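You operate a simulated robot arm through the tools that you are given. There is no shell and no other tool. Be economical: measure what you need, move in short steps, check, and stop when the job is done.

The job below is to be done with a simulated robot arm. You get a single attempt, and the scene is never put back.

TASK
Scoop a portion of oats into the red bowl.
Fine: 30 to 55 ml from the white tub, two dips of the orange scoop at least half full; scoop back on the worktop.
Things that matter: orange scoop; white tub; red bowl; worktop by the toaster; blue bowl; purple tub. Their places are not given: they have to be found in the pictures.

The check looks at the end state, three seconds after you hand in, the way a careful person would. Anything else that was tipped, shoved, dropped, spilled or broken makes it a failure.

THE ROBOT
A 6-joint arm with a two-finger parallel gripper, fixed in place. Base frame: the origin is at the foot of the arm, x ahead of it, y to its left, z up; the work surface is at about z = 920. Readings come in mm, degrees, newtons and seconds.
With the tool pointing down near the work surface it reaches from about 460 to 880 mm from the base axis. Its first joint turns from -115.0 to 115.0 degrees. Payload 4.2 kg.
The TCP is the grasp point between the finger pads, 23 mm short of the fingertips. In the tool frame z runs along the fingers and y along their closing line. Largest opening 94 mm; finger width 38, thickness 10; the body of the gripper, 54 by 96 mm, starts 39 mm behind the TCP.
Orientation is that of the tool frame in the base frame, as a unit quaternion [x, y, z, w]. With the fingers straight down and closing along the base's y, the tool's x points along the base's -x, its y along +y and its z along -z.

THE INTERFACE
- The arm moves only by the tool move_arm. Its argument "moves" is a list of rows, each an object (a shift or turn left out is 0, a gripper value left out holds the last) with "xyz": the shift along the tool's x, y, z in mm, a list of three; "angular": the turn, a rotation vector about the tool's x, y, z in degrees, a list of three; "hand": the closure, from 0 (fully open) to 1 (shut). In form: [{"xyz": [x, y, z], "angular": [rx, ry, rz], "hand": hand}, ...]. A call has 1 to 8 rows; each row shifts and turns the commanded pose from where the row before left it, along the tool's axes as they then stand. A row lasts 0.2 s, in which the tool goes at most 50 mm and 8.6 degrees; a call with a longer step from one row to the next is refused whole, and so is a gripper value outside its range. A pose out of reach is approached as far as the arm can. The call stops where the force on the tool passes 40 N (or 10 N more than at its start, if that is more) or the arm is blocked; 0.2 s more then pass. Each finger travels about 108 mm/s and halts on what it meets, pressing with about 36 N; the grip force reading is that of the motor and also rises with nothing between the fingers. The clock runs only during rows and for 0.2 s after the last one: add rows that do not move to give the fingers time. It gives the time, the measured TCP pose, the force on the tool (base axes), the opening and the grip force at its end, in the units of the frame above (readings bear some noise).
- Cameras (640 x 400 px; columns grow to the right, rows downward): "scene" is fixed at [50.7, -510.8, 1701]; the picture's right is [0.47, -0.88, 0.00], its down [-0.55, -0.29, -0.78] and it looks along [0.69, 0.36, -0.62] (base axes); focal length 362 px, centre (320, 200). "wrist" rides on the gripper at [-39, 0, -44] in the tool frame; the picture's right is [0.00, -1.00, 0.00], its down [0.97, 0.00, -0.24] and it looks along [0.24, 0.00, 0.97] (tool axes); focal length 218 px, centre (320, 200).
- grab_frame(camera): a new picture of that camera. No time passes.
- slide_trunk(by): slides the trunk up (or, below 0, down) by that many mm; the arm rides with it, the base frame stays. It gives what a move gives, with no picture.
- measure_at(camera, pixels): for up to 12 pixels [column, row] of the newest picture of that camera ("zoom" is the newest enlarged one), the place [x, y, z] in the base frame of the surface seen there, good to about 3 mm, but the place of the scene camera against the robot may be out by one fixed shift of up to 18 mm in any direction. No time passes.
- enlarge(camera, box): a new picture of the part [left, top, right, bottom] of that camera's present view, enlarged. No time passes.
- close_job(): hands the job in; it is judged then, once.

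Work in short steps. Measure before you move; look again where a grasp or a placing could have gone wrong, and mend it. You have 80 turns and 54 pictures in all, those below and enlarged ones among them. Open the gripper and draw the arm clear of the work before you hand the job in, unless the task says otherwise.

The tools are called after "Call:" as name(argument=value, ...) on one line, values as JSON. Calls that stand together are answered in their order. move_arm: Moves the arm, as the interface text tells. Its arguments: {"type":"object","properties":{"moves":{"type":"array","items":{"type":"object","properties":{"xyz":{"type":"array","items":{"type":"number"}},"angular":{"type":"array","items":{"type":"number"}},"hand":{"type":"number"}}}}},"required":["moves"]} The other tools are called the same way: slide_trunk (by) slides the trunk up or down; grab_frame (camera) takes a picture; measure_at (camera, pixels) gives the place of the surface under pixels of a picture; enlarge (camera, box) takes an enlarged picture of a part of a camera's view; close_job () hands the job in.

At the start:

```text
time_s: 0.0
tcp_pos: [599.4, -65.0, 1334.4]
tool_rot: [0.001, 1.0, 0.001, 0.0]
ft_force: [0.0, 0.1, 0.1]
finger_gap: 93.7
finger_force: 0.0
trunk travel left (down, up): [-825.0, 165.0]
```

scene: 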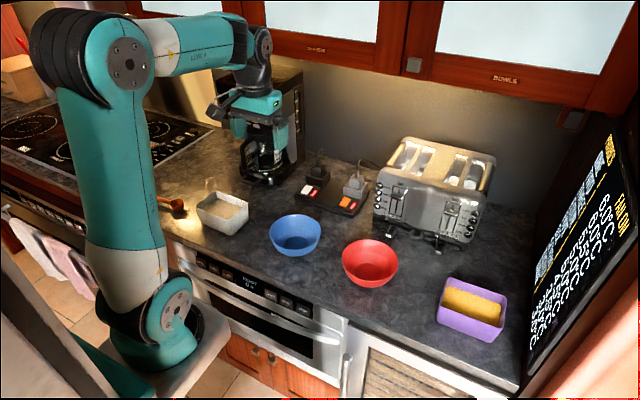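
wrist: 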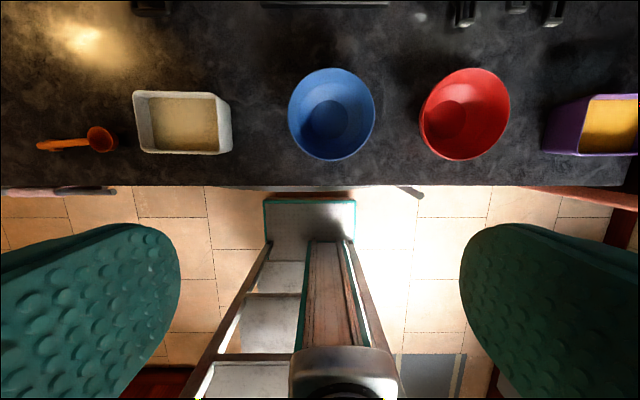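

The wrist picture shows the orange scoop at (75,142), white tub (182,122), blue bowl (332,112), red bowl (465,113). I measure them first.

Call:
measure_at(camera="wrist", pixels=[[40, 145], [65, 143], [85, 140], [101, 138], [101, 128], [101, 152], [180, 120], [136, 95], [228, 98], [230, 150], [142, 150], [182, 170]])

Call:
measure_at(camera="wrist", pixels=[[290, 110], [374, 110], [332, 68], [332, 158], [420, 115], [509, 105], [470, 68], [455, 158], [445, 118], [60, 40], [20, 100], [620, 120]])

Call:
enlarge(camera="wrist", box=[0, 60, 240, 210])

Call:
enlarge(camera="scene", box=[130, 150, 290, 250])

```text
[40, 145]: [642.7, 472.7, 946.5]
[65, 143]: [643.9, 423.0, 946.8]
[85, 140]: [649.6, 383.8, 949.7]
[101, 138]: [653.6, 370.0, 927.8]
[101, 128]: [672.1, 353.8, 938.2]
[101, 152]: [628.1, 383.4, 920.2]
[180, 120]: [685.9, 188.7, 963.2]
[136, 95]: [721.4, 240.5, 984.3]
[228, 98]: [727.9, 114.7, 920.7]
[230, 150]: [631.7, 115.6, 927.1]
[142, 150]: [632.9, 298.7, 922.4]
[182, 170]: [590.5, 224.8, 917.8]
```

```text
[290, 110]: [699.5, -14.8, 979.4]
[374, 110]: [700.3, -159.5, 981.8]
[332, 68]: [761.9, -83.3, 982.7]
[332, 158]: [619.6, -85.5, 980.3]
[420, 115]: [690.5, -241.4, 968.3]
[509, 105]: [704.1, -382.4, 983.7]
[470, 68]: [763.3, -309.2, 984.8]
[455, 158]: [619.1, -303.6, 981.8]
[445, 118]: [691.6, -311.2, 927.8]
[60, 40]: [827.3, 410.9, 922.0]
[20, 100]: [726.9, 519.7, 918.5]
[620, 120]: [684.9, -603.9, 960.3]
```

```text
2.67 times, centred on (120, 135) of wrist
```

zoom: 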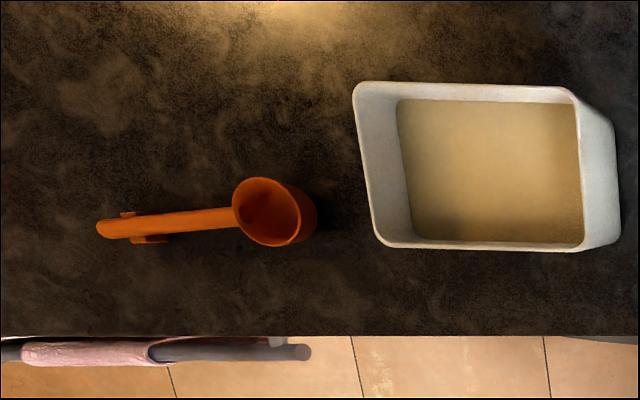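

```text
4.00 times, centred on (210, 200) of scene
```

zoom: 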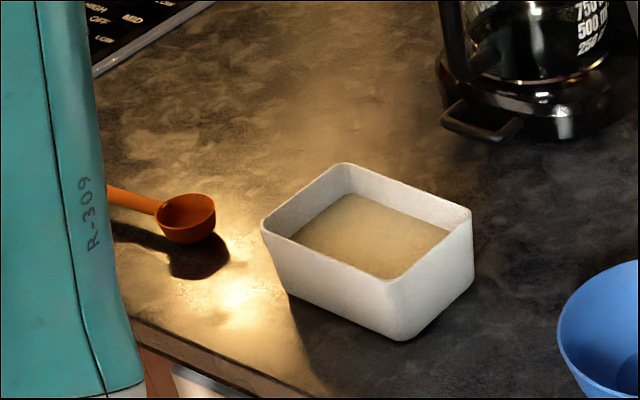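

Scoop cup is at about (652,368), its handle runs to about (642,473) at z≈947; the tub surface is z≈963 with rim 984. I move toward the scoop, staying high.

Call:
move_arm(moves=[{"xyz": [-4, 48, 10]}, {"xyz": [-4, 48, 10]}, {"xyz": [-4, 48, 10]}, {"xyz": [-4, 48, 10]}, {"xyz": [-4, 48, 10]}, {"xyz": [-4, 48, 10]}, {"xyz": [-4, 48, 10]}, {"xyz": [-4, 48, 10]}])

Call:
move_arm(moves=[{"xyz": [-5, 48, 10]}, {"xyz": [-5, 48, 10]}, {"angular": [0, 0, -8.5]}, {"angular": [0, 0, -8.5]}, {"angular": [0, 0, -8.5]}, {"angular": [0, 0, -8.5]}, {"angular": [0, 0, -8.5]}, {"angular": [0, 0, -8.5]}])

Call:
move_arm(moves=[{"angular": [0, 0, -8.5]}, {"angular": [0, 0, -8.5]}, {"angular": [0, 0, -8.5]}, {"angular": [0, 0, -8.5]}, {"xyz": [0, 0, 30]}, {"xyz": [0, 0, 30]}, {}])

Call:
grab_frame(camera="wrist")

```text
time_s: 1.8
tcp_pos: [632.4, 315.4, 1253.3]
tool_rot: [0.001, 1.0, 0.001, 0.0]
ft_force: [-0.1, -1.3, 0.3]
finger_gap: 93.9
finger_force: 0.1
trunk travel left (down, up): [-825.0, 165.0]
```

```text
time_s: 3.6
tcp_pos: [628.6, 398.5, 1230.1]
tool_rot: [-0.432, 0.902, 0.001, 0.0]
ft_force: [1.3, -0.4, -0.6]
finger_gap: 93.9
finger_force: 0.1
out of reach, approached as far as the arm can: row 2, 8
trunk travel left (down, up): [-825.0, 165.0]
```

```text
time_s: 5.2
tcp_pos: [630.2, 396.8, 1170.7]
tool_rot: [-0.675, 0.738, 0.002, 0.0]
ft_force: [-0.3, 0.7, 0.3]
finger_gap: 94.1
finger_force: 0.1
trunk travel left (down, up): [-825.0, 165.0]
```

```text
49 pictures are left
```

wrist: 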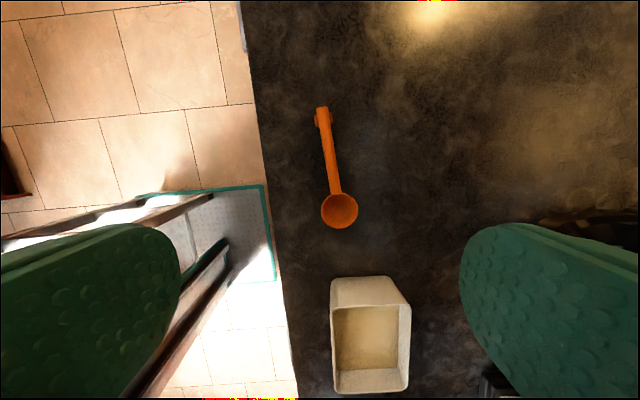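

The scoop is at (335,160) in the picture, handle end near (321,112). I enlarge it and measure.

Call:
enlarge(camera="wrist", box=[256, 90, 416, 240])

Call:
measure_at(camera="wrist", pixels=[[321, 108], [324, 120], [328, 140], [332, 165], [335, 185], [339, 210], [322, 210], [357, 210], [339, 227], [339, 195], [317, 117], [331, 118]])

Call:
measure_at(camera="wrist", pixels=[[370, 340], [345, 320], [392, 320], [345, 362], [392, 362], [332, 281], [400, 285], [334, 390], [407, 390], [365, 278], [280, 200], [262, 120]])

```text
2.67 times, centred on (336, 165) of wrist
```

zoom: 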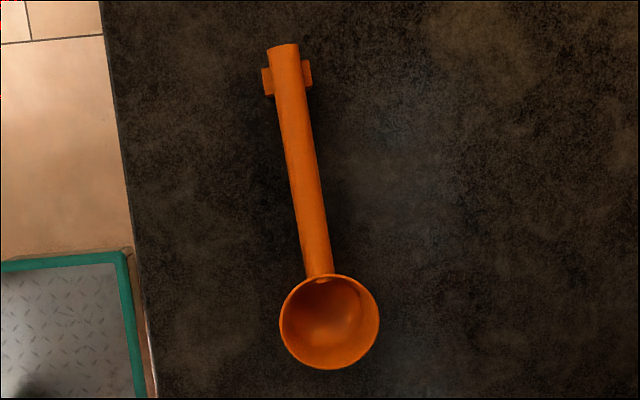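

```text
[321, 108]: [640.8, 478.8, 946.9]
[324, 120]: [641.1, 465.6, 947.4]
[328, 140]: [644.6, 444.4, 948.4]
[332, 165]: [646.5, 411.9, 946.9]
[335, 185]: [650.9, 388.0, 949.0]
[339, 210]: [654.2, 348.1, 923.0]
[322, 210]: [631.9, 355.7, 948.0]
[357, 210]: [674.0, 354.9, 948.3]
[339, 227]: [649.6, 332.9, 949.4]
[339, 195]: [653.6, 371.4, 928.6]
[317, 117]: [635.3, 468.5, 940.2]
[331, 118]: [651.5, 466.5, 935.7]
```

```text
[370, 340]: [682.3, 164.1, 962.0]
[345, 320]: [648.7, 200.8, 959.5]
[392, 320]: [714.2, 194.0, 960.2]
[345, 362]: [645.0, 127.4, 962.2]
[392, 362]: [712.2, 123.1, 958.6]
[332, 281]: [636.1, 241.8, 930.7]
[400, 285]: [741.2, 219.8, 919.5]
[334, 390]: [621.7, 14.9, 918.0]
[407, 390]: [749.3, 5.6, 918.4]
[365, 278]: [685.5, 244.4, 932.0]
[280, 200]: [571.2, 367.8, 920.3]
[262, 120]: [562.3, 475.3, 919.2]
```

Handle centre runs (653,352)→(641,479), about 10 mm wide, with a small foot at y≈467. I turn 10.5° more, centre over (645.5,433), and go down to z≈1000.

Call:
move_arm(moves=[{"angular": [0, 0, -5.3], "hand": 0.4}, {"angular": [0, 0, -5.2]}, {"xyz": [-34.6, -18.7, 10]}, {"xyz": [0, 0, 40]}, {"xyz": [0, 0, 40]}, {"xyz": [0, 0, 40]}, {"xyz": [0, 0, 40]}, {}])

Call:
grab_frame(camera="wrist")

```text
time_s: 7.0
tcp_pos: [641.0, 417.2, 1008.1]
tool_rot: [0.74, -0.673, -0.001, 0.0]
ft_force: [0.3, -0.8, -0.5]
finger_gap: 56.5
finger_force: 0.0
out of reach, approached as far as the arm can: row 3, 6
trunk travel left (down, up): [-825.0, 165.0]
```

```text
47 pictures are left
```

wrist: 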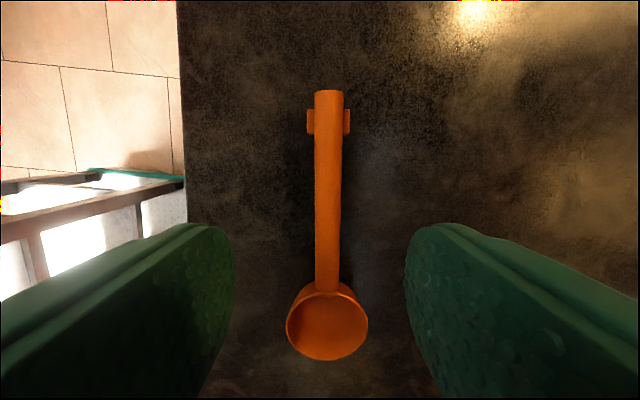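

Handle sits nearly centred (col 328) between the fingers; I shift the remaining ~16 mm toward the handle end and descend to z≈975.

Call:
move_arm(moves=[{"xyz": [0, 0, 18]}, {"xyz": [-15.3, -5, 15]}, {}])

```text
time_s: 7.8
tcp_pos: [632.0, 419.5, 977.1]
tool_rot: [0.74, -0.673, -0.001, 0.0]
ft_force: [-0.1, -0.1, -0.1]
finger_gap: 56.5
finger_force: 0.1
out of reach, approached as far as the arm can: row 2
trunk travel left (down, up): [-825.0, 165.0]
```

Reach is limiting here (stuck at radius ~758). I raise the tool and lower the trunk to get a better arm posture.

Call:
move_arm(moves=[{"xyz": [5, -8, -40]}, {"xyz": [0, 0, -40]}, {"xyz": [0, 0, -40]}, {"xyz": [0, 0, -40]}, {}])

Call:
slide_trunk(by=-140)

Call:
move_arm(moves=[{"xyz": [-5, 0, 0]}, {}])

Call:
grab_frame(camera="scene")

```text
time_s: 9.0
tcp_pos: [642.7, 413.8, 1137.2]
tool_rot: [0.74, -0.673, -0.001, -0.001]
ft_force: [0.8, 0.1, -0.1]
finger_gap: 56.4
finger_force: 0.1
out of reach, approached as far as the arm can: row 1
trunk travel left (down, up): [-825.0, 165.0]
```

```text
time_s: 10.7
tcp_pos: [642.6, 413.4, 997.5]
tool_rot: [0.739, -0.673, -0.001, -0.001]
ft_force: [-0.2, 0.2, 0.2]
finger_gap: 56.4
finger_force: 0.0
trunk travel left (down, up): [-685.0, 305.0]
```

```text
time_s: 11.3
tcp_pos: [641.8, 413.1, 995.7]
tool_rot: [0.739, -0.674, -0.002, -0.002]
ft_force: [0.4, -0.9, 0.5]
finger_gap: 56.3
finger_force: 0.0
out of reach, approached as far as the arm can: row 1
trunk travel left (down, up): [-685.0, 305.0]
```

```text
46 pictures are left
```

scene: 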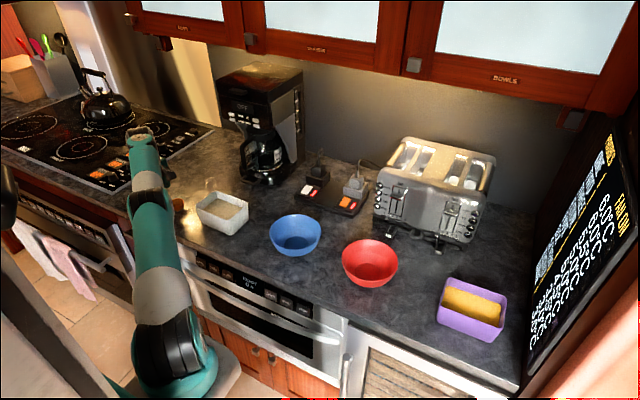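

The arm looks stretched out with the trunk low; I raise the trunk instead and see whether the reach improves.

Call:
slide_trunk(by=290)

Call:
move_arm(moves=[{"xyz": [10, 0, 48]}, {"xyz": [0, 0, 48]}, {"xyz": [0, 0, 48]}, {"xyz": [0, 0, 48]}, {"xyz": [0, 0, 48]}, {"xyz": [0, 0, 48]}, {"xyz": [-20, 0, 0]}, {}])

Call:
grab_frame(camera="scene")

```text
time_s: 14.2
tcp_pos: [642.5, 414.4, 1286.3]
tool_rot: [0.74, -0.673, -0.001, -0.001]
ft_force: [-0.4, 0.3, 0.6]
finger_gap: 56.5
finger_force: 0.0
trunk travel left (down, up): [-975.0, 15.0]
```

```text
time_s: 16.0
tcp_pos: [622.2, 399.2, 1008.0]
tool_rot: [0.74, -0.673, 0.0, 0.0]
ft_force: [0.2, 1.2, -0.3]
finger_gap: 56.4
finger_force: 0.0
out of reach, approached as far as the arm can: row 5, 6, 7
trunk travel left (down, up): [-975.0, 15.0]
```

```text
45 pictures are left
```

scene: 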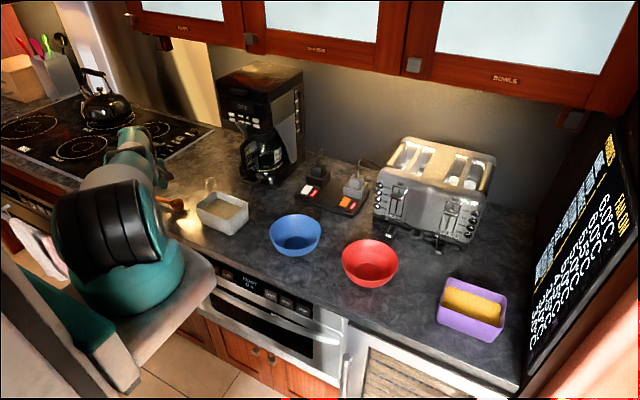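

Higher trunk is worse, so the sweet spot is the trunk about 140 lower than at the start, with a slightly tilted tool to gain reach. I raise the tool, lower the trunk, and then tilt.

Call:
move_arm(moves=[{"xyz": [0, 0, -48]}, {"xyz": [0, 0, -48]}, {"xyz": [0, 0, -48]}, {"xyz": [0, 0, -48]}, {"xyz": [0, 0, -48]}, {"xyz": [0, 0, -48]}, {"xyz": [0, 0, -40]}, {}])

Call:
slide_trunk(by=-290)

Call:
move_arm(moves=[{"angular": [0, -7.5, 0]}, {"angular": [0, -7.5, 0]}, {}])

```text
time_s: 17.8
tcp_pos: [630.7, 411.1, 1331.7]
tool_rot: [0.739, -0.674, 0.0, -0.001]
ft_force: [-0.1, -0.3, -0.2]
finger_gap: 56.4
finger_force: 0.0
out of reach, approached as far as the arm can: row 1, 2, 3, 7
trunk travel left (down, up): [-975.0, 15.0]
```

```text
time_s: 20.7
tcp_pos: [632.2, 411.4, 1041.1]
tool_rot: [0.74, -0.673, -0.001, -0.001]
ft_force: [0.5, 1.1, 0.2]
finger_gap: 56.3
finger_force: 0.0
trunk travel left (down, up): [-685.0, 305.0]
```

```text
time_s: 21.5
tcp_pos: [623.0, 398.2, 1048.3]
tool_rot: [0.737, -0.671, -0.063, -0.051]
ft_force: [0.6, -0.8, 0.8]
finger_gap: 56.3
finger_force: 0.1
out of reach, approached as far as the arm can: row 1, 2
trunk travel left (down, up): [-685.0, 305.0]
```

The arm resists tilt here, so I test tilting closer in, near the tub's area but high above it, before choosing how to grasp.

Call:
move_arm(moves=[{"xyz": [45, 5, -45]}, {"xyz": [45, 5, -45]}, {"xyz": [45, 5, -20]}, {}])

Call:
move_arm(moves=[{"angular": [0, -8.5, 0]}, {"angular": [0, -8.5, 0]}, {"angular": [0, -8.5, 0]}, {"angular": [0, -8.5, 0]}, {"angular": [0, -8.5, 0]}, {}])

Call:
grab_frame(camera="scene")

```text
refused: row 1 steps farther than a row can; nothing moved
```

```text
time_s: 22.9
tcp_pos: [624.3, 350.0, 1165.7]
tool_rot: [0.718, -0.647, -0.209, -0.148]
ft_force: [-0.2, -0.3, 0.0]
finger_gap: 56.5
finger_force: 0.1
out of reach, approached as far as the arm can: row 1, 2, 3, 4, 5
trunk travel left (down, up): [-685.0, 305.0]
```

```text
44 pictures are left
```

scene: 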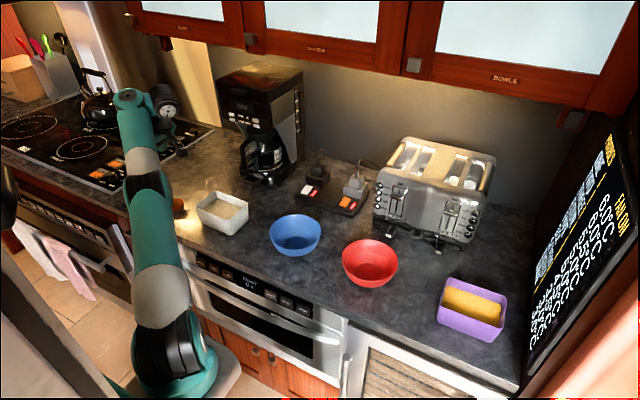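

The wrist offset and straight arm are visible; I measure arm points to understand the geometry.

Call:
measure_at(camera="scene", pixels=[[175, 345], [185, 370], [155, 250], [150, 200], [140, 150], [130, 97], [160, 105], [180, 150], [225, 375]])

Call:
enlarge(camera="scene", box=[90, 70, 250, 230])

```text
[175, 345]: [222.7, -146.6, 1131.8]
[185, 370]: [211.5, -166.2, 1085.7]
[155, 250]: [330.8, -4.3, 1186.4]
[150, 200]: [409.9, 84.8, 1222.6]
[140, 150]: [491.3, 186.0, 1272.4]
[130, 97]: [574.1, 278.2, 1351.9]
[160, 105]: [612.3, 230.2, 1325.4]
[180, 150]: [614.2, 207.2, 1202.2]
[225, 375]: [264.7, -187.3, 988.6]
```

```text
2.50 times, centred on (170, 150) of scene
```

zoom: 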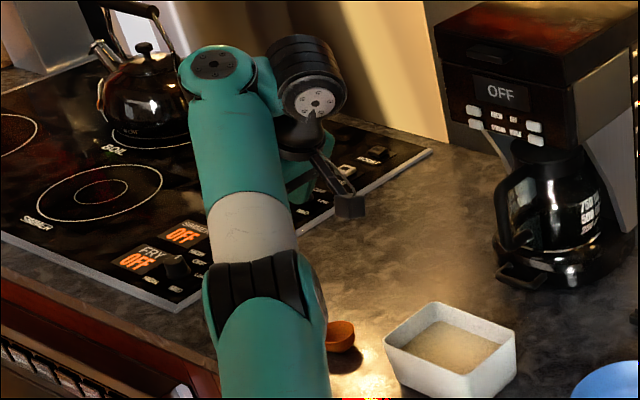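

The tool is now tilted about 30°; I move it inward horizontally and try tilting further to see whether limits vanish.

Call:
move_arm(moves=[{"xyz": [37, 12, -20]}, {"xyz": [37, 12, -20]}, {"xyz": [37, 12, -20]}, {}])

Call:
move_arm(moves=[{"angular": [0, -8.5, 0]}, {"angular": [0, -8.5, 0]}, {}])

```text
time_s: 23.9
tcp_pos: [667.7, 276.8, 1197.3]
tool_rot: [0.719, -0.649, -0.202, -0.146]
ft_force: [-0.1, 0.5, 0.1]
finger_gap: 56.2
finger_force: 0.2
out of reach, approached as far as the arm can: row 1, 2, 3
trunk travel left (down, up): [-685.0, 305.0]
```

```text
time_s: 24.7
tcp_pos: [666.5, 276.6, 1199.3]
tool_rot: [0.719, -0.649, -0.201, -0.147]
ft_force: [0.5, -0.5, 0.1]
finger_gap: 56.3
finger_force: 0.1
out of reach, approached as far as the arm can: row 1, 2
trunk travel left (down, up): [-685.0, 305.0]
```

Motion is odd, suggesting a wrist joint limit. I tilt back to vertical here and then try the opposite yaw direction.

Call:
move_arm(moves=[{"angular": [0, 7, 0]}, {"angular": [0, 7, 0]}, {"angular": [0, 7, 0]}, {"angular": [0, 7, 0]}, {}])

Call:
move_arm(moves=[{"angular": [0, 8, 0]}, {"angular": [0, 8, 0]}, {"angular": [0, 8, 0]}, {"angular": [0, 8, 0]}, {}])

```text
time_s: 25.9
tcp_pos: [669.0, 275.9, 1199.6]
tool_rot: [0.746, -0.665, -0.022, 0.016]
ft_force: [-0.5, -0.1, -0.7]
finger_gap: 56.3
finger_force: 0.0
trunk travel left (down, up): [-685.0, 305.0]
```

```text
time_s: 26.8
tcp_pos: [632.8, 246.1, 1168.6]
tool_rot: [0.749, -0.629, 0.135, 0.157]
ft_force: [12.7, -5.3, -17.8]
finger_gap: 56.6
finger_force: 0.0
out of reach, approached as far as the arm can: row 2, 3, 4
trunk travel left (down, up): [-685.0, 305.0]
stopped in row 4: the force on the tool passed its limit (the readings are from after the stop); the commanded pose is now the measured one
```

A force stop occurred at z 1168 in free air; I look at the scene.

Call:
grab_frame(camera="scene")

Call:
grab_frame(camera="wrist")

```text
42 pictures are left
```

scene: 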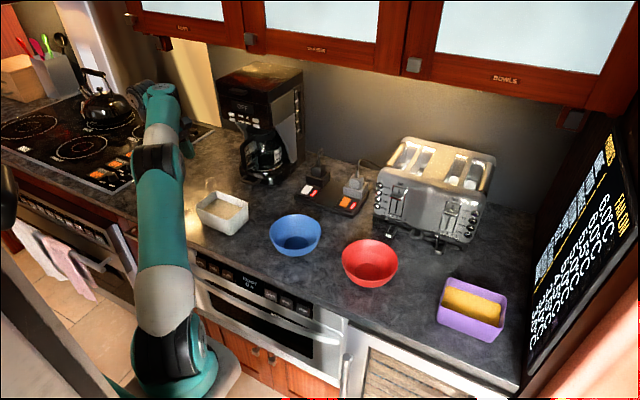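

```text
41 pictures are left
```

wrist: 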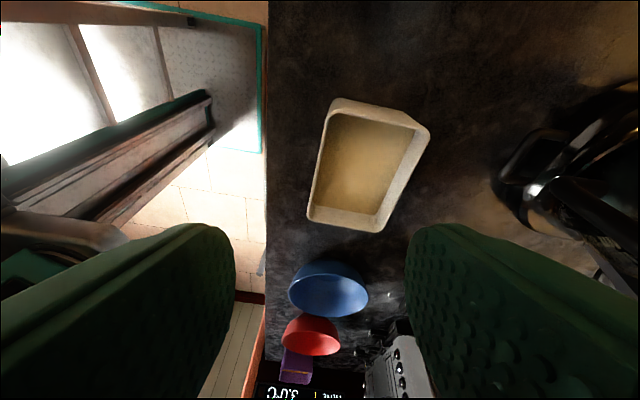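

The gripper likely brushed the arm itself because the trunk is low. I undo the tilt, raise the trunk by 140, and check the posture again.

Call:
move_arm(moves=[{"xyz": [0, -15, 0], "angular": [0, -6, 0]}, {"angular": [0, -6, 0]}, {"angular": [0, -6, 0]}, {"angular": [0, -6, 0]}, {}])

Call:
slide_trunk(by=140)

Call:
move_arm(moves=[{"angular": [0, 0, 0]}])

Call:
grab_frame(camera="scene")

```text
time_s: 28.0
tcp_pos: [646.4, 248.1, 1167.8]
tool_rot: [0.759, -0.65, -0.021, 0.022]
ft_force: [0.4, 1.1, 0.0]
finger_gap: 56.3
finger_force: 0.0
trunk travel left (down, up): [-685.0, 305.0]
```

```text
time_s: 29.6
tcp_pos: [646.2, 248.8, 1307.0]
tool_rot: [0.759, -0.65, -0.021, 0.022]
ft_force: [0.9, -0.4, -0.4]
finger_gap: 56.5
finger_force: 0.1
trunk travel left (down, up): [-825.0, 165.0]
```

```text
time_s: 30.1
tcp_pos: [646.6, 246.8, 1307.3]
tool_rot: [0.76, -0.65, -0.021, 0.023]
ft_force: [0.6, 0.1, -0.2]
finger_gap: 56.4
finger_force: 0.0
trunk travel left (down, up): [-825.0, 165.0]
```

```text
40 pictures are left
```

scene: 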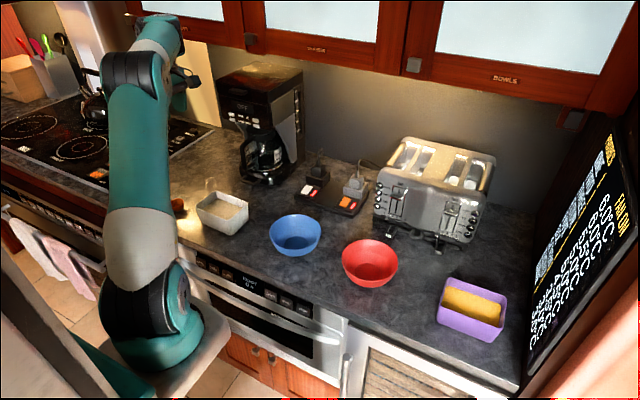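

Trunk is back at its start height. I lower the tool to about z=1107 and test the tilt with a better elbow posture.

Call:
move_arm(moves=[{"xyz": [0, 0, 50]}, {"xyz": [0, 0, 50]}, {"xyz": [0, 0, 50]}, {"xyz": [0, 0, 50]}, {}])

Call:
move_arm(moves=[{"angular": [0, -8, 0]}, {"angular": [0, -8, 0]}, {"angular": [0, -8, 0]}, {"angular": [0, -8, 0]}, {}])

Call:
grab_frame(camera="scene")

```text
time_s: 31.2
tcp_pos: [632.1, 246.5, 1107.4]
tool_rot: [0.759, -0.65, -0.022, 0.022]
ft_force: [-0.6, 0.4, -0.4]
finger_gap: 56.5
finger_force: 0.2
trunk travel left (down, up): [-825.0, 165.0]
```

```text
time_s: 32.5
tcp_pos: [632.5, 246.2, 1107.4]
tool_rot: [0.724, -0.631, -0.231, -0.159]
ft_force: [-0.1, 0.1, -0.1]
finger_gap: 56.5
finger_force: 0.2
trunk travel left (down, up): [-825.0, 165.0]
```

```text
39 pictures are left
```

scene: 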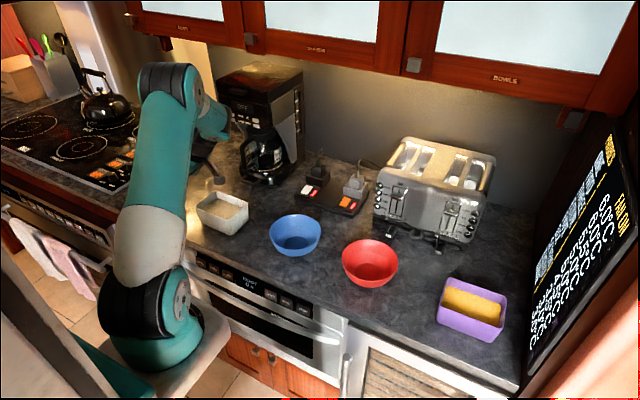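

With the trunk at its start height and low z, tilting works without limits. I set tilt ≈17° with proper yaw and move above the handle at (646,438,1010).

Call:
move_arm(moves=[{"angular": [4, 0, 0]}, {"angular": [0, 7.5, 0]}, {"angular": [0, 7.5, 1.3]}, {"xyz": [-30.6, -6.3, 29.6]}, {"xyz": [-30.6, -6.3, 29.6]}, {"xyz": [-30.6, -6.3, 29.6]}, {"xyz": [-30.6, -6.3, 29.6]}, {"xyz": [-30.6, -6.3, 29.6]}])

Call:
grab_frame(camera="wrist")

```text
time_s: 34.2
tcp_pos: [647.2, 438.0, 1011.4]
tool_rot: [0.731, -0.666, -0.114, -0.095]
ft_force: [0.2, -0.4, 0.8]
finger_gap: 56.5
finger_force: 0.1
trunk travel left (down, up): [-825.0, 165.0]
```

```text
38 pictures are left
```

wrist: 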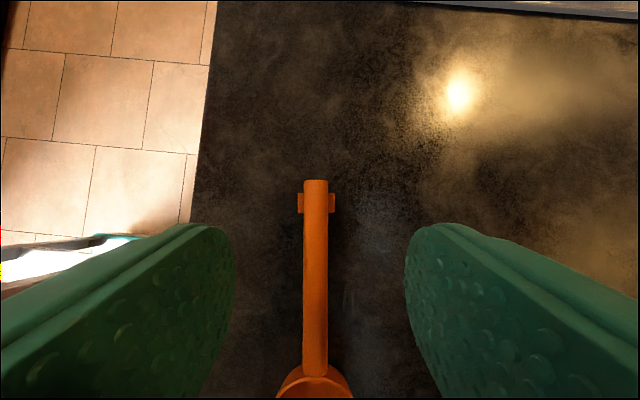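

The handle (col 315) is centred between the fingers and aligned. I descend to z≈953 and close.

Call:
move_arm(moves=[{"xyz": [8, 0.6, 24]}, {"xyz": [6, 0.4, 17]}, {"xyz": [4.8, 0.4, 14.3]}, {}])

Call:
move_arm(moves=[{"hand": 0.7}, {"hand": 0.9}, {"hand": 1.0}, {"hand": 1.0}, {"hand": 1.0}])

Call:
grab_frame(camera="wrist")

```text
time_s: 35.2
tcp_pos: [643.9, 436.8, 951.7]
tool_rot: [0.731, -0.666, -0.113, -0.097]
ft_force: [-0.2, 0.5, -0.1]
finger_gap: 56.4
finger_force: 0.0
trunk travel left (down, up): [-825.0, 165.0]
```

```text
time_s: 36.5
tcp_pos: [644.9, 436.9, 952.8]
tool_rot: [0.732, -0.665, -0.115, -0.095]
ft_force: [-0.5, -1.1, -0.6]
finger_gap: 12.9
finger_force: 36.2
trunk travel left (down, up): [-825.0, 165.0]
```

```text
37 pictures are left
```

wrist: 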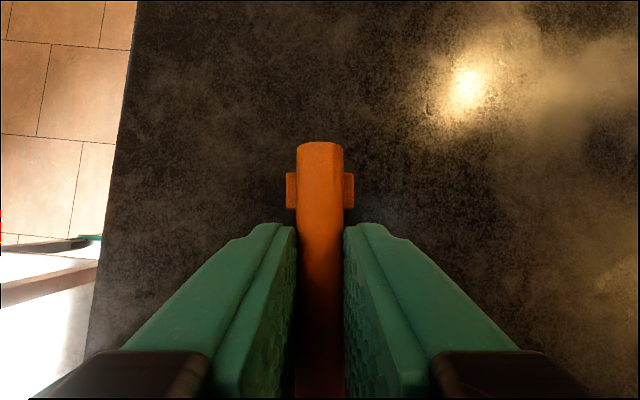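

Gripped (gap 12.9, force 36). I lift the scoop straight up about 130 mm and look.

Call:
move_arm(moves=[{"xyz": [-6, 0.2, -19]}, {"xyz": [-11.7, 0.5, -38.2]}, {"xyz": [-11.7, 0.5, -38.2]}, {"xyz": [-11.7, 0.5, -38.2]}, {}])

Call:
enlarge(camera="scene", box=[150, 130, 350, 255])

```text
time_s: 37.6
tcp_pos: [641.4, 439.2, 1092.7]
tool_rot: [0.732, -0.664, -0.115, -0.096]
ft_force: [0.3, 0.4, 0.0]
finger_gap: 12.7
finger_force: 35.3
trunk travel left (down, up): [-825.0, 165.0]
```

```text
3.20 times, centred on (250, 192) of scene
```

zoom: 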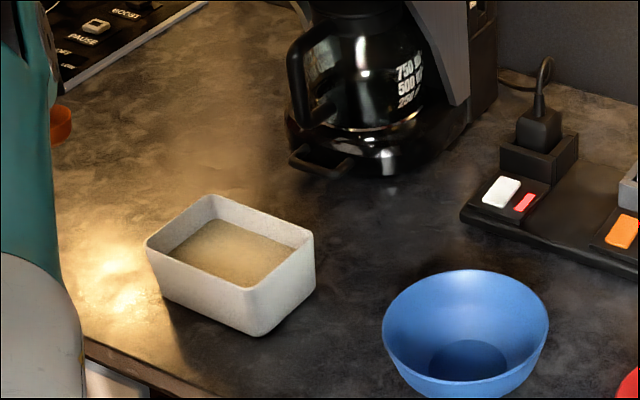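

The scoop cup is in the air at zoom (60,125). I measure tub rim corners and blue bowl rim in this zoom for calibration.

Call:
measure_at(camera="zoom", pixels=[[151, 243], [208, 198], [310, 236], [250, 288], [179, 219], [262, 217], [280, 262], [200, 267], [386, 322], [546, 322], [470, 272], [200, 120]])

Call:
measure_at(camera="zoom", pixels=[[180, 247], [218, 222], [290, 250], [248, 278], [235, 250], [420, 285], [520, 285], [62, 108], [60, 115], [72, 112]])

```text
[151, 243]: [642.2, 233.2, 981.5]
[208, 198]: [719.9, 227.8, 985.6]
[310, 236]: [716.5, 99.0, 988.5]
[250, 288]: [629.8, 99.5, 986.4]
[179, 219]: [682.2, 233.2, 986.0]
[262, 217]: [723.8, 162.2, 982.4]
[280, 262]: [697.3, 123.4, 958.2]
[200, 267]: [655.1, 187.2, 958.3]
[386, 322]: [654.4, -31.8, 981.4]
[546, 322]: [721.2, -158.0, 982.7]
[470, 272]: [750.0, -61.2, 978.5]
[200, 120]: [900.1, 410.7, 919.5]
```

```text
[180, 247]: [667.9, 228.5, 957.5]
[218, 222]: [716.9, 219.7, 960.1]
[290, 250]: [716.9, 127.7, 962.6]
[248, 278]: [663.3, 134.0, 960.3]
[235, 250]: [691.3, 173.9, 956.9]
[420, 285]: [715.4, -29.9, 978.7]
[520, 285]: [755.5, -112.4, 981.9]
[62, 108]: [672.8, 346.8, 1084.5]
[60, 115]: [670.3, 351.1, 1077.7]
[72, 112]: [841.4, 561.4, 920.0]
```

Calibration: scene camera needs about (+3.5,+8,0). Tub interior is x≈642–718, y≈112–237, rim 985, oats ≈959; the cup sits at TCP+(8,−85,−5). I move above the tub and pitch the cup nose-down 45° at safe height.

Call:
move_arm(moves=[{"xyz": [43.9, -4.1, -14]}, {"xyz": [43.9, -4.1, -14]}, {"xyz": [43.9, -4.1, -14]}, {"xyz": [43.9, -4.1, -14]}, {}])

Call:
move_arm(moves=[{"angular": [0, -7.5, 0]}, {"angular": [0, -7.5, 0]}, {"angular": [0, -7.5, 0]}, {"angular": [0, -7.5, 0]}, {"angular": [0, -7.5, 0]}, {"angular": [0, -7.5, 0]}, {}])

Call:
enlarge(camera="scene", box=[130, 110, 330, 235])

```text
time_s: 38.9
tcp_pos: [677.6, 252.8, 1091.7]
tool_rot: [0.732, -0.665, -0.114, -0.096]
ft_force: [0.9, -0.6, 0.1]
finger_gap: 12.8
finger_force: 35.5
trunk travel left (down, up): [-825.0, 165.0]
```

```text
time_s: 40.5
tcp_pos: [679.3, 252.0, 1093.5]
tool_rot: [0.632, -0.577, -0.386, -0.344]
ft_force: [-0.1, 0.5, 0.3]
finger_gap: 12.8
finger_force: 36.2
trunk travel left (down, up): [-825.0, 165.0]
```

```text
3.20 times, centred on (230, 172) of scene
```

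zoom: 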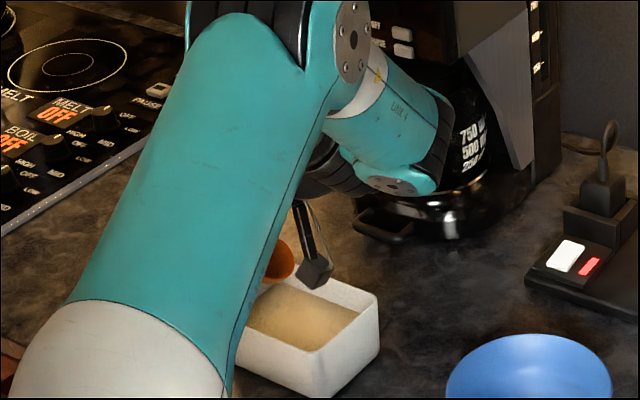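

Tilt is feasible; the wrist (zoom 400,185) appears near the coffee maker, so I measure clearance before lowering.

Call:
measure_at(camera="zoom", pixels=[[390, 190], [435, 165], [445, 110], [410, 220], [380, 225], [480, 130], [280, 262], [315, 270], [330, 180], [470, 170]])

Call:
grab_frame(camera="wrist")

```text
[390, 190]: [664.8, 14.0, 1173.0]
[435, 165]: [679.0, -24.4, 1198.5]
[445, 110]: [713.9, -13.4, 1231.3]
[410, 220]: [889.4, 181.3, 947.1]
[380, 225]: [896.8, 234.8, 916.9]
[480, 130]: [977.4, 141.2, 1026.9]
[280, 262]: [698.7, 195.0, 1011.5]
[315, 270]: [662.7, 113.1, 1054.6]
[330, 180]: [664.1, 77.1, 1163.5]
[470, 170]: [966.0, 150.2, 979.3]
```

```text
34 pictures are left
```

wrist: 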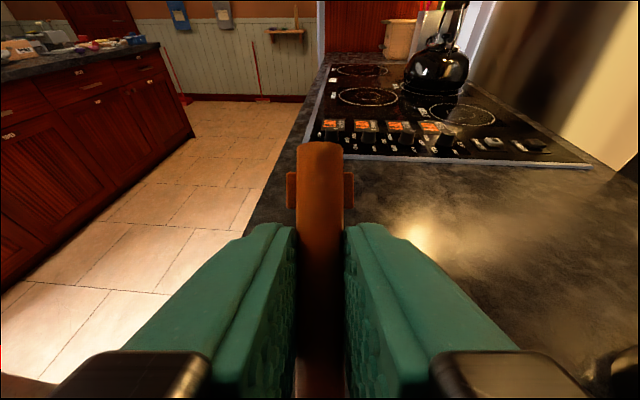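

Coffee maker is clear (x≥889). But a dark block hangs near zoom (315,270) at z≈1055; I look closer.

Call:
enlarge(camera="scene", box=[205, 155, 269, 215])

```text
6.67 times, centred on (237, 185) of scene
```

zoom: 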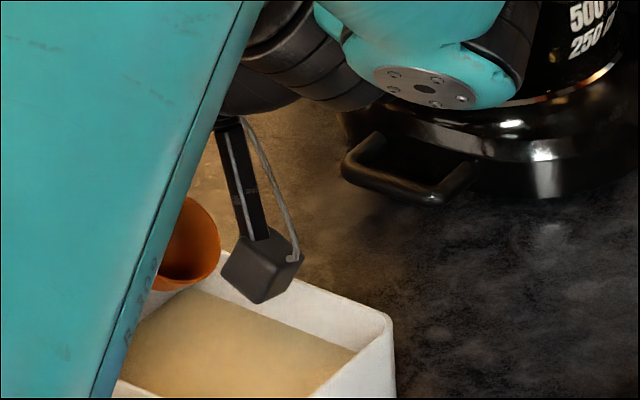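

Call:
measure_at(camera="zoom", pixels=[[225, 270], [262, 300], [300, 260], [280, 275], [240, 240], [245, 200], [230, 130], [265, 240], [195, 250], [205, 215]])

```text
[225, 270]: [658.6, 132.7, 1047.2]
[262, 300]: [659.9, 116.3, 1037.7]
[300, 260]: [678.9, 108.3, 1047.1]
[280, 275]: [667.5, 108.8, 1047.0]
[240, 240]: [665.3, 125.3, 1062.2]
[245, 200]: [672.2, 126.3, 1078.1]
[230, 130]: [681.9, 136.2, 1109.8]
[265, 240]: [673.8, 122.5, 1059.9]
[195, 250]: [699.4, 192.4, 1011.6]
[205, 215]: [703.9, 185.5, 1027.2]
```

It is a sensor block on the gripper's +x side that would dip into the tub at this tilt. I'll set the scoop down closer in and regrasp with the tool turned 180° so the block is on the far side and the camera sees the cup. First untilt and move away from the tub.

Call:
move_arm(moves=[{"angular": [0, 7.5, 0]}, {"angular": [0, 7.5, 0]}, {"angular": [0, 7.5, 0]}, {"angular": [0, 7.5, 0]}, {"angular": [0, 7.5, 0]}, {"angular": [0, 7.5, 0]}])

Call:
move_arm(moves=[{"xyz": [-34.4, 9.1, 10.7]}, {"xyz": [-34.4, 9.1, 10.7]}, {"xyz": [-34.4, 9.1, 10.7]}, {"xyz": [-34.4, 9.1, 10.7]}, {}])

```text
time_s: 41.9
tcp_pos: [677.2, 253.2, 1094.8]
tool_rot: [0.732, -0.665, -0.113, -0.096]
ft_force: [0.1, 0.5, -0.9]
finger_gap: 12.9
finger_force: 35.9
trunk travel left (down, up): [-825.0, 165.0]
```

```text
time_s: 43.0
tcp_pos: [627.6, 392.8, 1094.1]
tool_rot: [0.731, -0.665, -0.114, -0.096]
ft_force: [-0.1, -0.2, 0.4]
finger_gap: 12.9
finger_force: 36.3
trunk travel left (down, up): [-825.0, 165.0]
```

At (628,393); I lower to z≈954 and release.

Call:
move_arm(moves=[{"xyz": [11.7, -0.5, 38.2]}, {"xyz": [11.7, -0.5, 38.2]}, {"xyz": [11.7, -0.5, 38.2]}, {"xyz": [3, -0.1, 10]}, {"xyz": [2.6, -0.1, 8.6]}, {}])

```text
time_s: 44.5
tcp_pos: [626.7, 392.6, 953.3]
tool_rot: [0.732, -0.665, -0.114, -0.095]
ft_force: [0.5, 0.2, 0.6]
finger_gap: 12.6
finger_force: 35.6
trunk travel left (down, up): [-825.0, 165.0]
```

Scoop is at its resting height (953.3). I open gently to about half and rise straight up.

Call:
move_arm(moves=[{"hand": 0.8}, {"hand": 0.6}, {"hand": 0.4}, {}])

Call:
move_arm(moves=[{"xyz": [-11.7, 0.5, -38.2]}, {"xyz": [-11.7, 0.5, -38.2]}, {"xyz": [-11.7, 0.5, -38.2]}, {"xyz": [-11.7, 0.5, -38.2], "angular": [0, 8.5, 0]}, {"angular": [0, 8.5, 0]}, {}])

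Call:
move_arm(moves=[{"angular": [0, 0, 8.5]}, {"angular": [0, 0, 8.5]}, {"angular": [0, 0, 8.5]}, {"angular": [0, 0, 8.5]}, {"angular": [0, 0, 8.5]}, {"angular": [0, 0, 8.5]}, {"angular": [0, 0, 8.5]}, {"angular": [0, 0, 8.5]}])

Call:
move_arm(moves=[{"angular": [0, 0, 8.5]}, {"angular": [0, 0, 8.5]}, {"angular": [0, 0, 8.5]}, {"angular": [0, 0, 8.5]}, {"angular": [0, 0, 8.5]}, {"angular": [0, 0, 8.5]}, {"angular": [0, 0, 8.5]}, {"angular": [0, 0, 8.5]}])

```text
time_s: 45.5
tcp_pos: [628.2, 393.2, 954.9]
tool_rot: [0.733, -0.664, -0.114, -0.094]
ft_force: [-0.4, -0.6, 0.0]
finger_gap: 56.3
finger_force: 0.1
trunk travel left (down, up): [-825.0, 165.0]
```

```text
time_s: 46.9
tcp_pos: [625.7, 396.2, 1114.1]
tool_rot: [0.741, -0.672, -0.004, 0.005]
ft_force: [0.3, -0.5, 0.3]
finger_gap: 56.6
finger_force: 0.1
trunk travel left (down, up): [-825.0, 165.0]
```

```text
time_s: 48.6
tcp_pos: [627.9, 394.5, 1114.5]
tool_rot: [-0.237, 0.971, 0.001, -0.006]
ft_force: [0.2, 0.3, 0.0]
finger_gap: 56.2
finger_force: 0.1
trunk travel left (down, up): [-825.0, 165.0]
```

```text
time_s: 50.5
tcp_pos: [627.9, 391.8, 1113.7]
tool_rot: [0.346, 0.938, -0.001, -0.006]
ft_force: [0.7, -0.3, -0.5]
finger_gap: 56.2
finger_force: 0.1
trunk travel left (down, up): [-825.0, 165.0]
```

136° turned without limits; 44° more.

Call:
move_arm(moves=[{"angular": [0, 0, 8]}, {"angular": [0, 0, 8]}, {"angular": [0, 0, 8]}, {"angular": [0, 0, 8]}, {"angular": [0, 0, 8]}, {"angular": [0, 0, 4]}, {}])

Call:
grab_frame(camera="wrist")

```text
time_s: 52.0
tcp_pos: [627.3, 393.1, 1114.0]
tool_rot: [0.672, 0.74, -0.004, -0.005]
ft_force: [-0.4, -0.7, 0.5]
finger_gap: 56.4
finger_force: 0.0
trunk travel left (down, up): [-825.0, 165.0]
```

```text
32 pictures are left
```

wrist: 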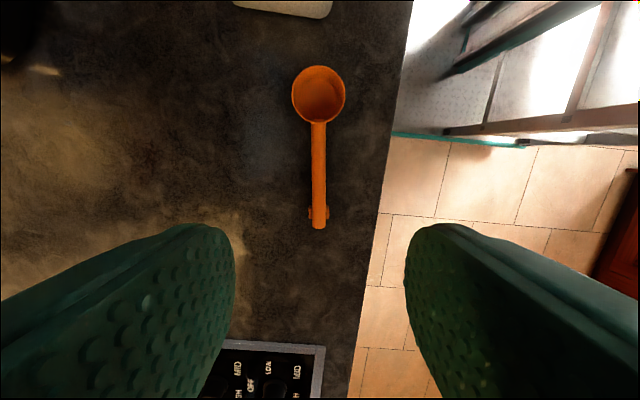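

The scoop lies at (318,93) cup to (320,225) end, camera now on the cup side. I measure it.

Call:
measure_at(camera="wrist", pixels=[[292, 92], [345, 95], [318, 66], [317, 120], [319, 140], [320, 170], [320, 200], [319, 226], [312, 212], [318, 95], [280, 8], [330, 8]])

```text
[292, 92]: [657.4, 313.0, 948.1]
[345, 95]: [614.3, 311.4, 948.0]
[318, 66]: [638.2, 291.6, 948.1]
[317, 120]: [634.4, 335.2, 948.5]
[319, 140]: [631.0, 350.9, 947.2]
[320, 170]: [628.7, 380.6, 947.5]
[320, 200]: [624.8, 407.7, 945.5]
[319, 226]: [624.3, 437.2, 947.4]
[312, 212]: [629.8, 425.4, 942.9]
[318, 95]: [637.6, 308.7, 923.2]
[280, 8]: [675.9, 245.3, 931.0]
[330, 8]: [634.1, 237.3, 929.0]
```

I descend over (628,398) to z≈950, vertical tool, then close.

Call:
move_arm(moves=[{"xyz": [4.8, 2.8, 30]}, {"xyz": [0, 0, 40]}, {"xyz": [0, 0, 40]}, {"xyz": [0, 0, 30]}, {"xyz": [0, 0, 14]}, {"xyz": [0, 0, 10]}, {}])

Call:
grab_frame(camera="wrist")

```text
time_s: 53.6
tcp_pos: [627.8, 399.2, 950.3]
tool_rot: [0.672, 0.741, -0.003, -0.004]
ft_force: [0.1, 0.5, 0.5]
finger_gap: 56.5
finger_force: 0.0
trunk travel left (down, up): [-825.0, 165.0]
```

```text
31 pictures are left
```

wrist: 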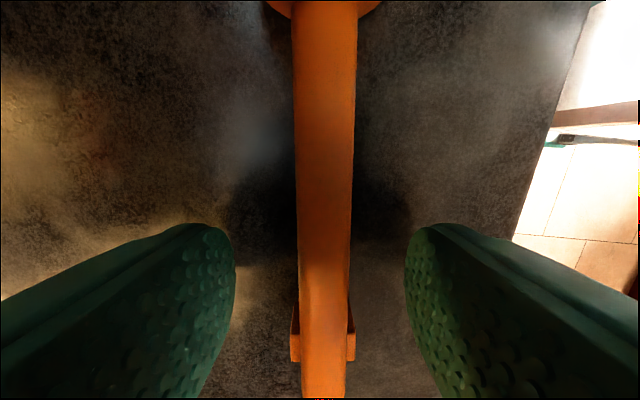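

Handle centred (col 325). I shift 3 mm away from the foot and close.

Call:
move_arm(moves=[{"xyz": [-3, 0, 0]}, {"hand": 0.7}, {"hand": 0.9}, {"hand": 1.0}, {"hand": 1.0}, {"hand": 1.0}])

Call:
move_arm(moves=[{"xyz": [0, 0, -20]}, {"xyz": [0, 0, -40]}, {"xyz": [0, 0, -40]}, {"xyz": [0, 0, -40]}, {}])

```text
time_s: 55.0
tcp_pos: [628.6, 396.1, 950.0]
tool_rot: [0.671, 0.741, -0.003, -0.005]
ft_force: [0.1, -0.5, 0.9]
finger_gap: 13.0
finger_force: 35.9
trunk travel left (down, up): [-825.0, 165.0]
```

```text
time_s: 56.2
tcp_pos: [628.7, 397.4, 1089.5]
tool_rot: [0.671, 0.741, -0.004, -0.005]
ft_force: [-0.3, 0.3, -0.8]
finger_gap: 13.0
finger_force: 36.1
trunk travel left (down, up): [-825.0, 165.0]
```

Regrasped firmly. I carry it over the tub and pitch nose-down 50° (positive about tool y now).

Call:
move_arm(moves=[{"xyz": [-37.1, 8.2, -1.5]}, {"xyz": [-37.1, 8.2, -1.5]}, {"xyz": [-37.1, 8.2, -1.5]}, {"xyz": [-37.1, 8.2, -1.5]}, {}])

Call:
move_arm(moves=[{"angular": [0, 8.33, 0]}, {"angular": [0, 8.33, 0]}, {"angular": [0, 8.33, 0]}, {"angular": [0, 8.33, 0]}, {"angular": [0, 8.33, 0]}, {"angular": [0, 8.33, 0]}, {}])

Call:
grab_frame(camera="wrist")

Call:
enlarge(camera="scene", box=[150, 110, 310, 235])

```text
time_s: 57.5
tcp_pos: [675.9, 250.6, 1096.8]
tool_rot: [0.671, 0.741, -0.003, -0.004]
ft_force: [0.6, 0.4, 0.2]
finger_gap: 12.9
finger_force: 35.8
trunk travel left (down, up): [-825.0, 165.0]
```

```text
time_s: 59.0
tcp_pos: [676.5, 250.7, 1095.1]
tool_rot: [0.611, 0.668, 0.282, -0.317]
ft_force: [0.3, 0.4, -0.2]
finger_gap: 12.7
finger_force: 35.9
trunk travel left (down, up): [-825.0, 165.0]
```

```text
30 pictures are left
```

wrist: 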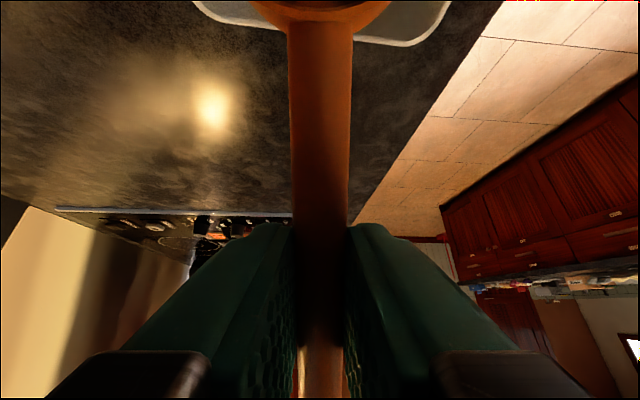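

```text
3.20 times, centred on (230, 172) of scene
```

zoom: 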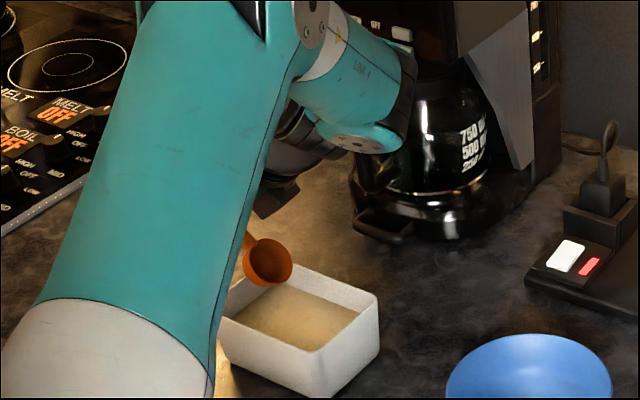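

The cup is over the tub, nose down, at zoom (267,262). I measure cup and oats relative positions.

Call:
measure_at(camera="zoom", pixels=[[290, 270], [265, 284], [280, 243], [248, 275], [267, 255], [300, 315], [335, 320], [260, 312], [290, 350], [228, 300], [300, 265], [376, 305]])

```text
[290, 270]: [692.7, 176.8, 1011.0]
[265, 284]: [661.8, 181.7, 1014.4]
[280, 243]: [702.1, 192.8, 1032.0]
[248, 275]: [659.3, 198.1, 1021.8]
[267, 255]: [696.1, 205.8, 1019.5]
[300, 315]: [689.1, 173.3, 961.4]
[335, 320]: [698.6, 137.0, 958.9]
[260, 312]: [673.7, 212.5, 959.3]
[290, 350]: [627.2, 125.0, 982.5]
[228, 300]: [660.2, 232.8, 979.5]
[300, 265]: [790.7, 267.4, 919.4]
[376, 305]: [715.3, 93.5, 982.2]
```

Geometry agrees (cup centre ≈(682,197,1028)). I lower straight down 76 mm into the oats.

Call:
move_arm(moves=[{"xyz": [-14.6, 0.2, 12.1]}, {"xyz": [-14.6, 0.2, 12.1]}, {"xyz": [-14.6, 0.2, 12.1]}, {"xyz": [-14.6, 0.2, 12.1]}, {}])

Call:
enlarge(camera="scene", box=[150, 130, 310, 255])

```text
time_s: 60.2
tcp_pos: [677.7, 251.9, 1020.1]
tool_rot: [0.61, 0.67, 0.281, -0.317]
ft_force: [-0.8, -3.6, 6.4]
finger_gap: 13.1
finger_force: 36.3
trunk travel left (down, up): [-825.0, 165.0]
```

```text
3.20 times, centred on (230, 192) of scene
```

zoom: 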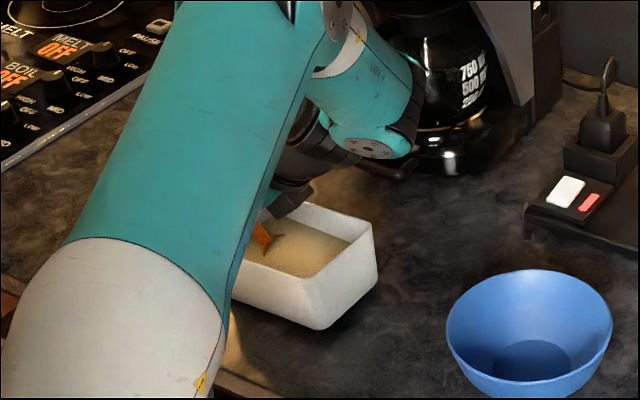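

Dipped with only ~7 N. I push forward 15 mm toward −y and begin the arc, checking force.

Call:
move_arm(moves=[{"xyz": [-3.2, -0.4, -3.8]}, {"xyz": [-3.2, -0.4, -3.8]}, {"xyz": [-3.2, -0.4, -3.8]}])

Call:
move_arm(moves=[{"angular": [0, -5, 0]}, {"angular": [0, -5, 0]}, {"angular": [0, -5, 0]}, {}])

Call:
enlarge(camera="scene", box=[150, 130, 310, 255])

```text
time_s: 61.0
tcp_pos: [677.5, 237.1, 1021.2]
tool_rot: [0.611, 0.669, 0.28, -0.317]
ft_force: [-0.5, 0.4, 0.5]
finger_gap: 12.7
finger_force: 36.5
trunk travel left (down, up): [-825.0, 165.0]
```

```text
time_s: 62.0
tcp_pos: [678.5, 235.9, 1019.8]
tool_rot: [0.642, 0.705, 0.198, -0.226]
ft_force: [0.3, 0.1, -0.2]
finger_gap: 13.2
finger_force: 36.0
trunk travel left (down, up): [-825.0, 165.0]
```

```text
3.20 times, centred on (230, 192) of scene
```

zoom: 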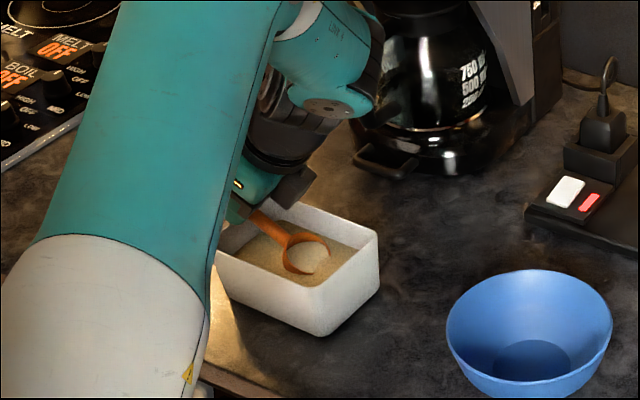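

The cup is filling well at zoom (305,255). I continue levelling with the TCP fixed, then lift.

Call:
move_arm(moves=[{"angular": [0, -6, 0]}, {"angular": [0, -6, 0]}, {"angular": [0, -6, 0]}, {"angular": [0, -6, 0]}, {"angular": [0, -6, 0]}, {"angular": [0, -5, 0]}, {}])

Call:
move_arm(moves=[{"xyz": [0, 0, -15]}, {"xyz": [0, 0, -25]}, {"xyz": [0, 0, -30]}, {"xyz": [0, 0, -30]}, {}])

Call:
enlarge(camera="scene", box=[150, 110, 310, 235])

Call:
grab_frame(camera="wrist")

```text
time_s: 63.6
tcp_pos: [677.3, 237.7, 1019.5]
tool_rot: [0.672, 0.741, -0.004, -0.003]
ft_force: [-0.3, 0.0, 0.2]
finger_gap: 13.1
finger_force: 36.0
trunk travel left (down, up): [-825.0, 165.0]
```

```text
time_s: 64.8
tcp_pos: [678.5, 235.6, 1122.9]
tool_rot: [0.672, 0.741, -0.004, -0.004]
ft_force: [-0.6, 0.3, -0.9]
finger_gap: 12.9
finger_force: 35.9
trunk travel left (down, up): [-825.0, 165.0]
```

```text
3.20 times, centred on (230, 172) of scene
```

zoom: 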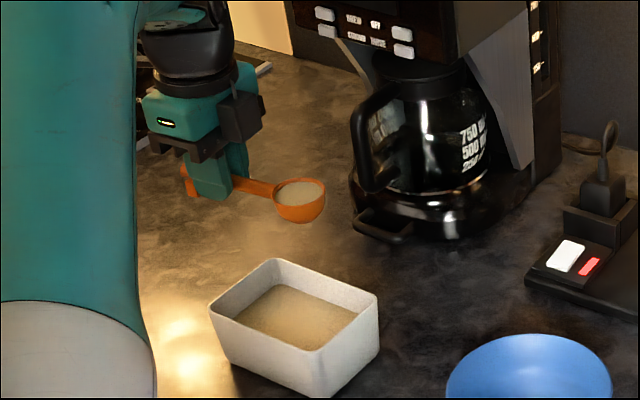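

```text
25 pictures are left
```

wrist: 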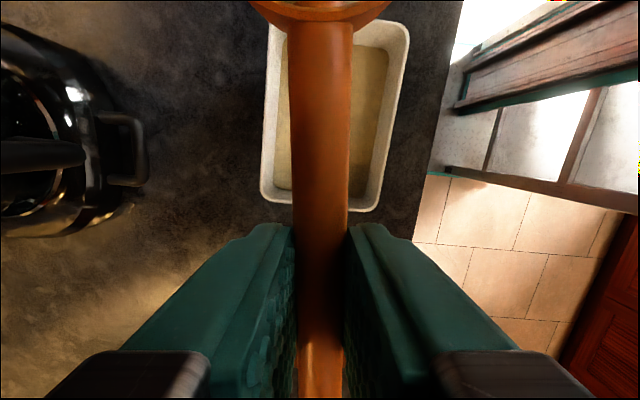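

Cup looks nearly full at zoom (300,195). I measure its fill level and the tub corners.

Call:
measure_at(camera="zoom", pixels=[[300, 178], [325, 184], [276, 192], [300, 190], [300, 197], [310, 195], [290, 198], [212, 308], [273, 260], [376, 298], [318, 350], [300, 205]])

```text
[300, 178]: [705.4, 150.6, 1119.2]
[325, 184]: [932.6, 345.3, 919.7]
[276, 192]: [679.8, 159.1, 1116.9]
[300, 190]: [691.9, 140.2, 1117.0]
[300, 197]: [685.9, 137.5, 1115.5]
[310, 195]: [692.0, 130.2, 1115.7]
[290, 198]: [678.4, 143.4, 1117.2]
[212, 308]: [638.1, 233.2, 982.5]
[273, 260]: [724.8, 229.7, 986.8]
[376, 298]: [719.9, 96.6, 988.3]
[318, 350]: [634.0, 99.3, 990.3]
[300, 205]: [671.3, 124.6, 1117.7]
```

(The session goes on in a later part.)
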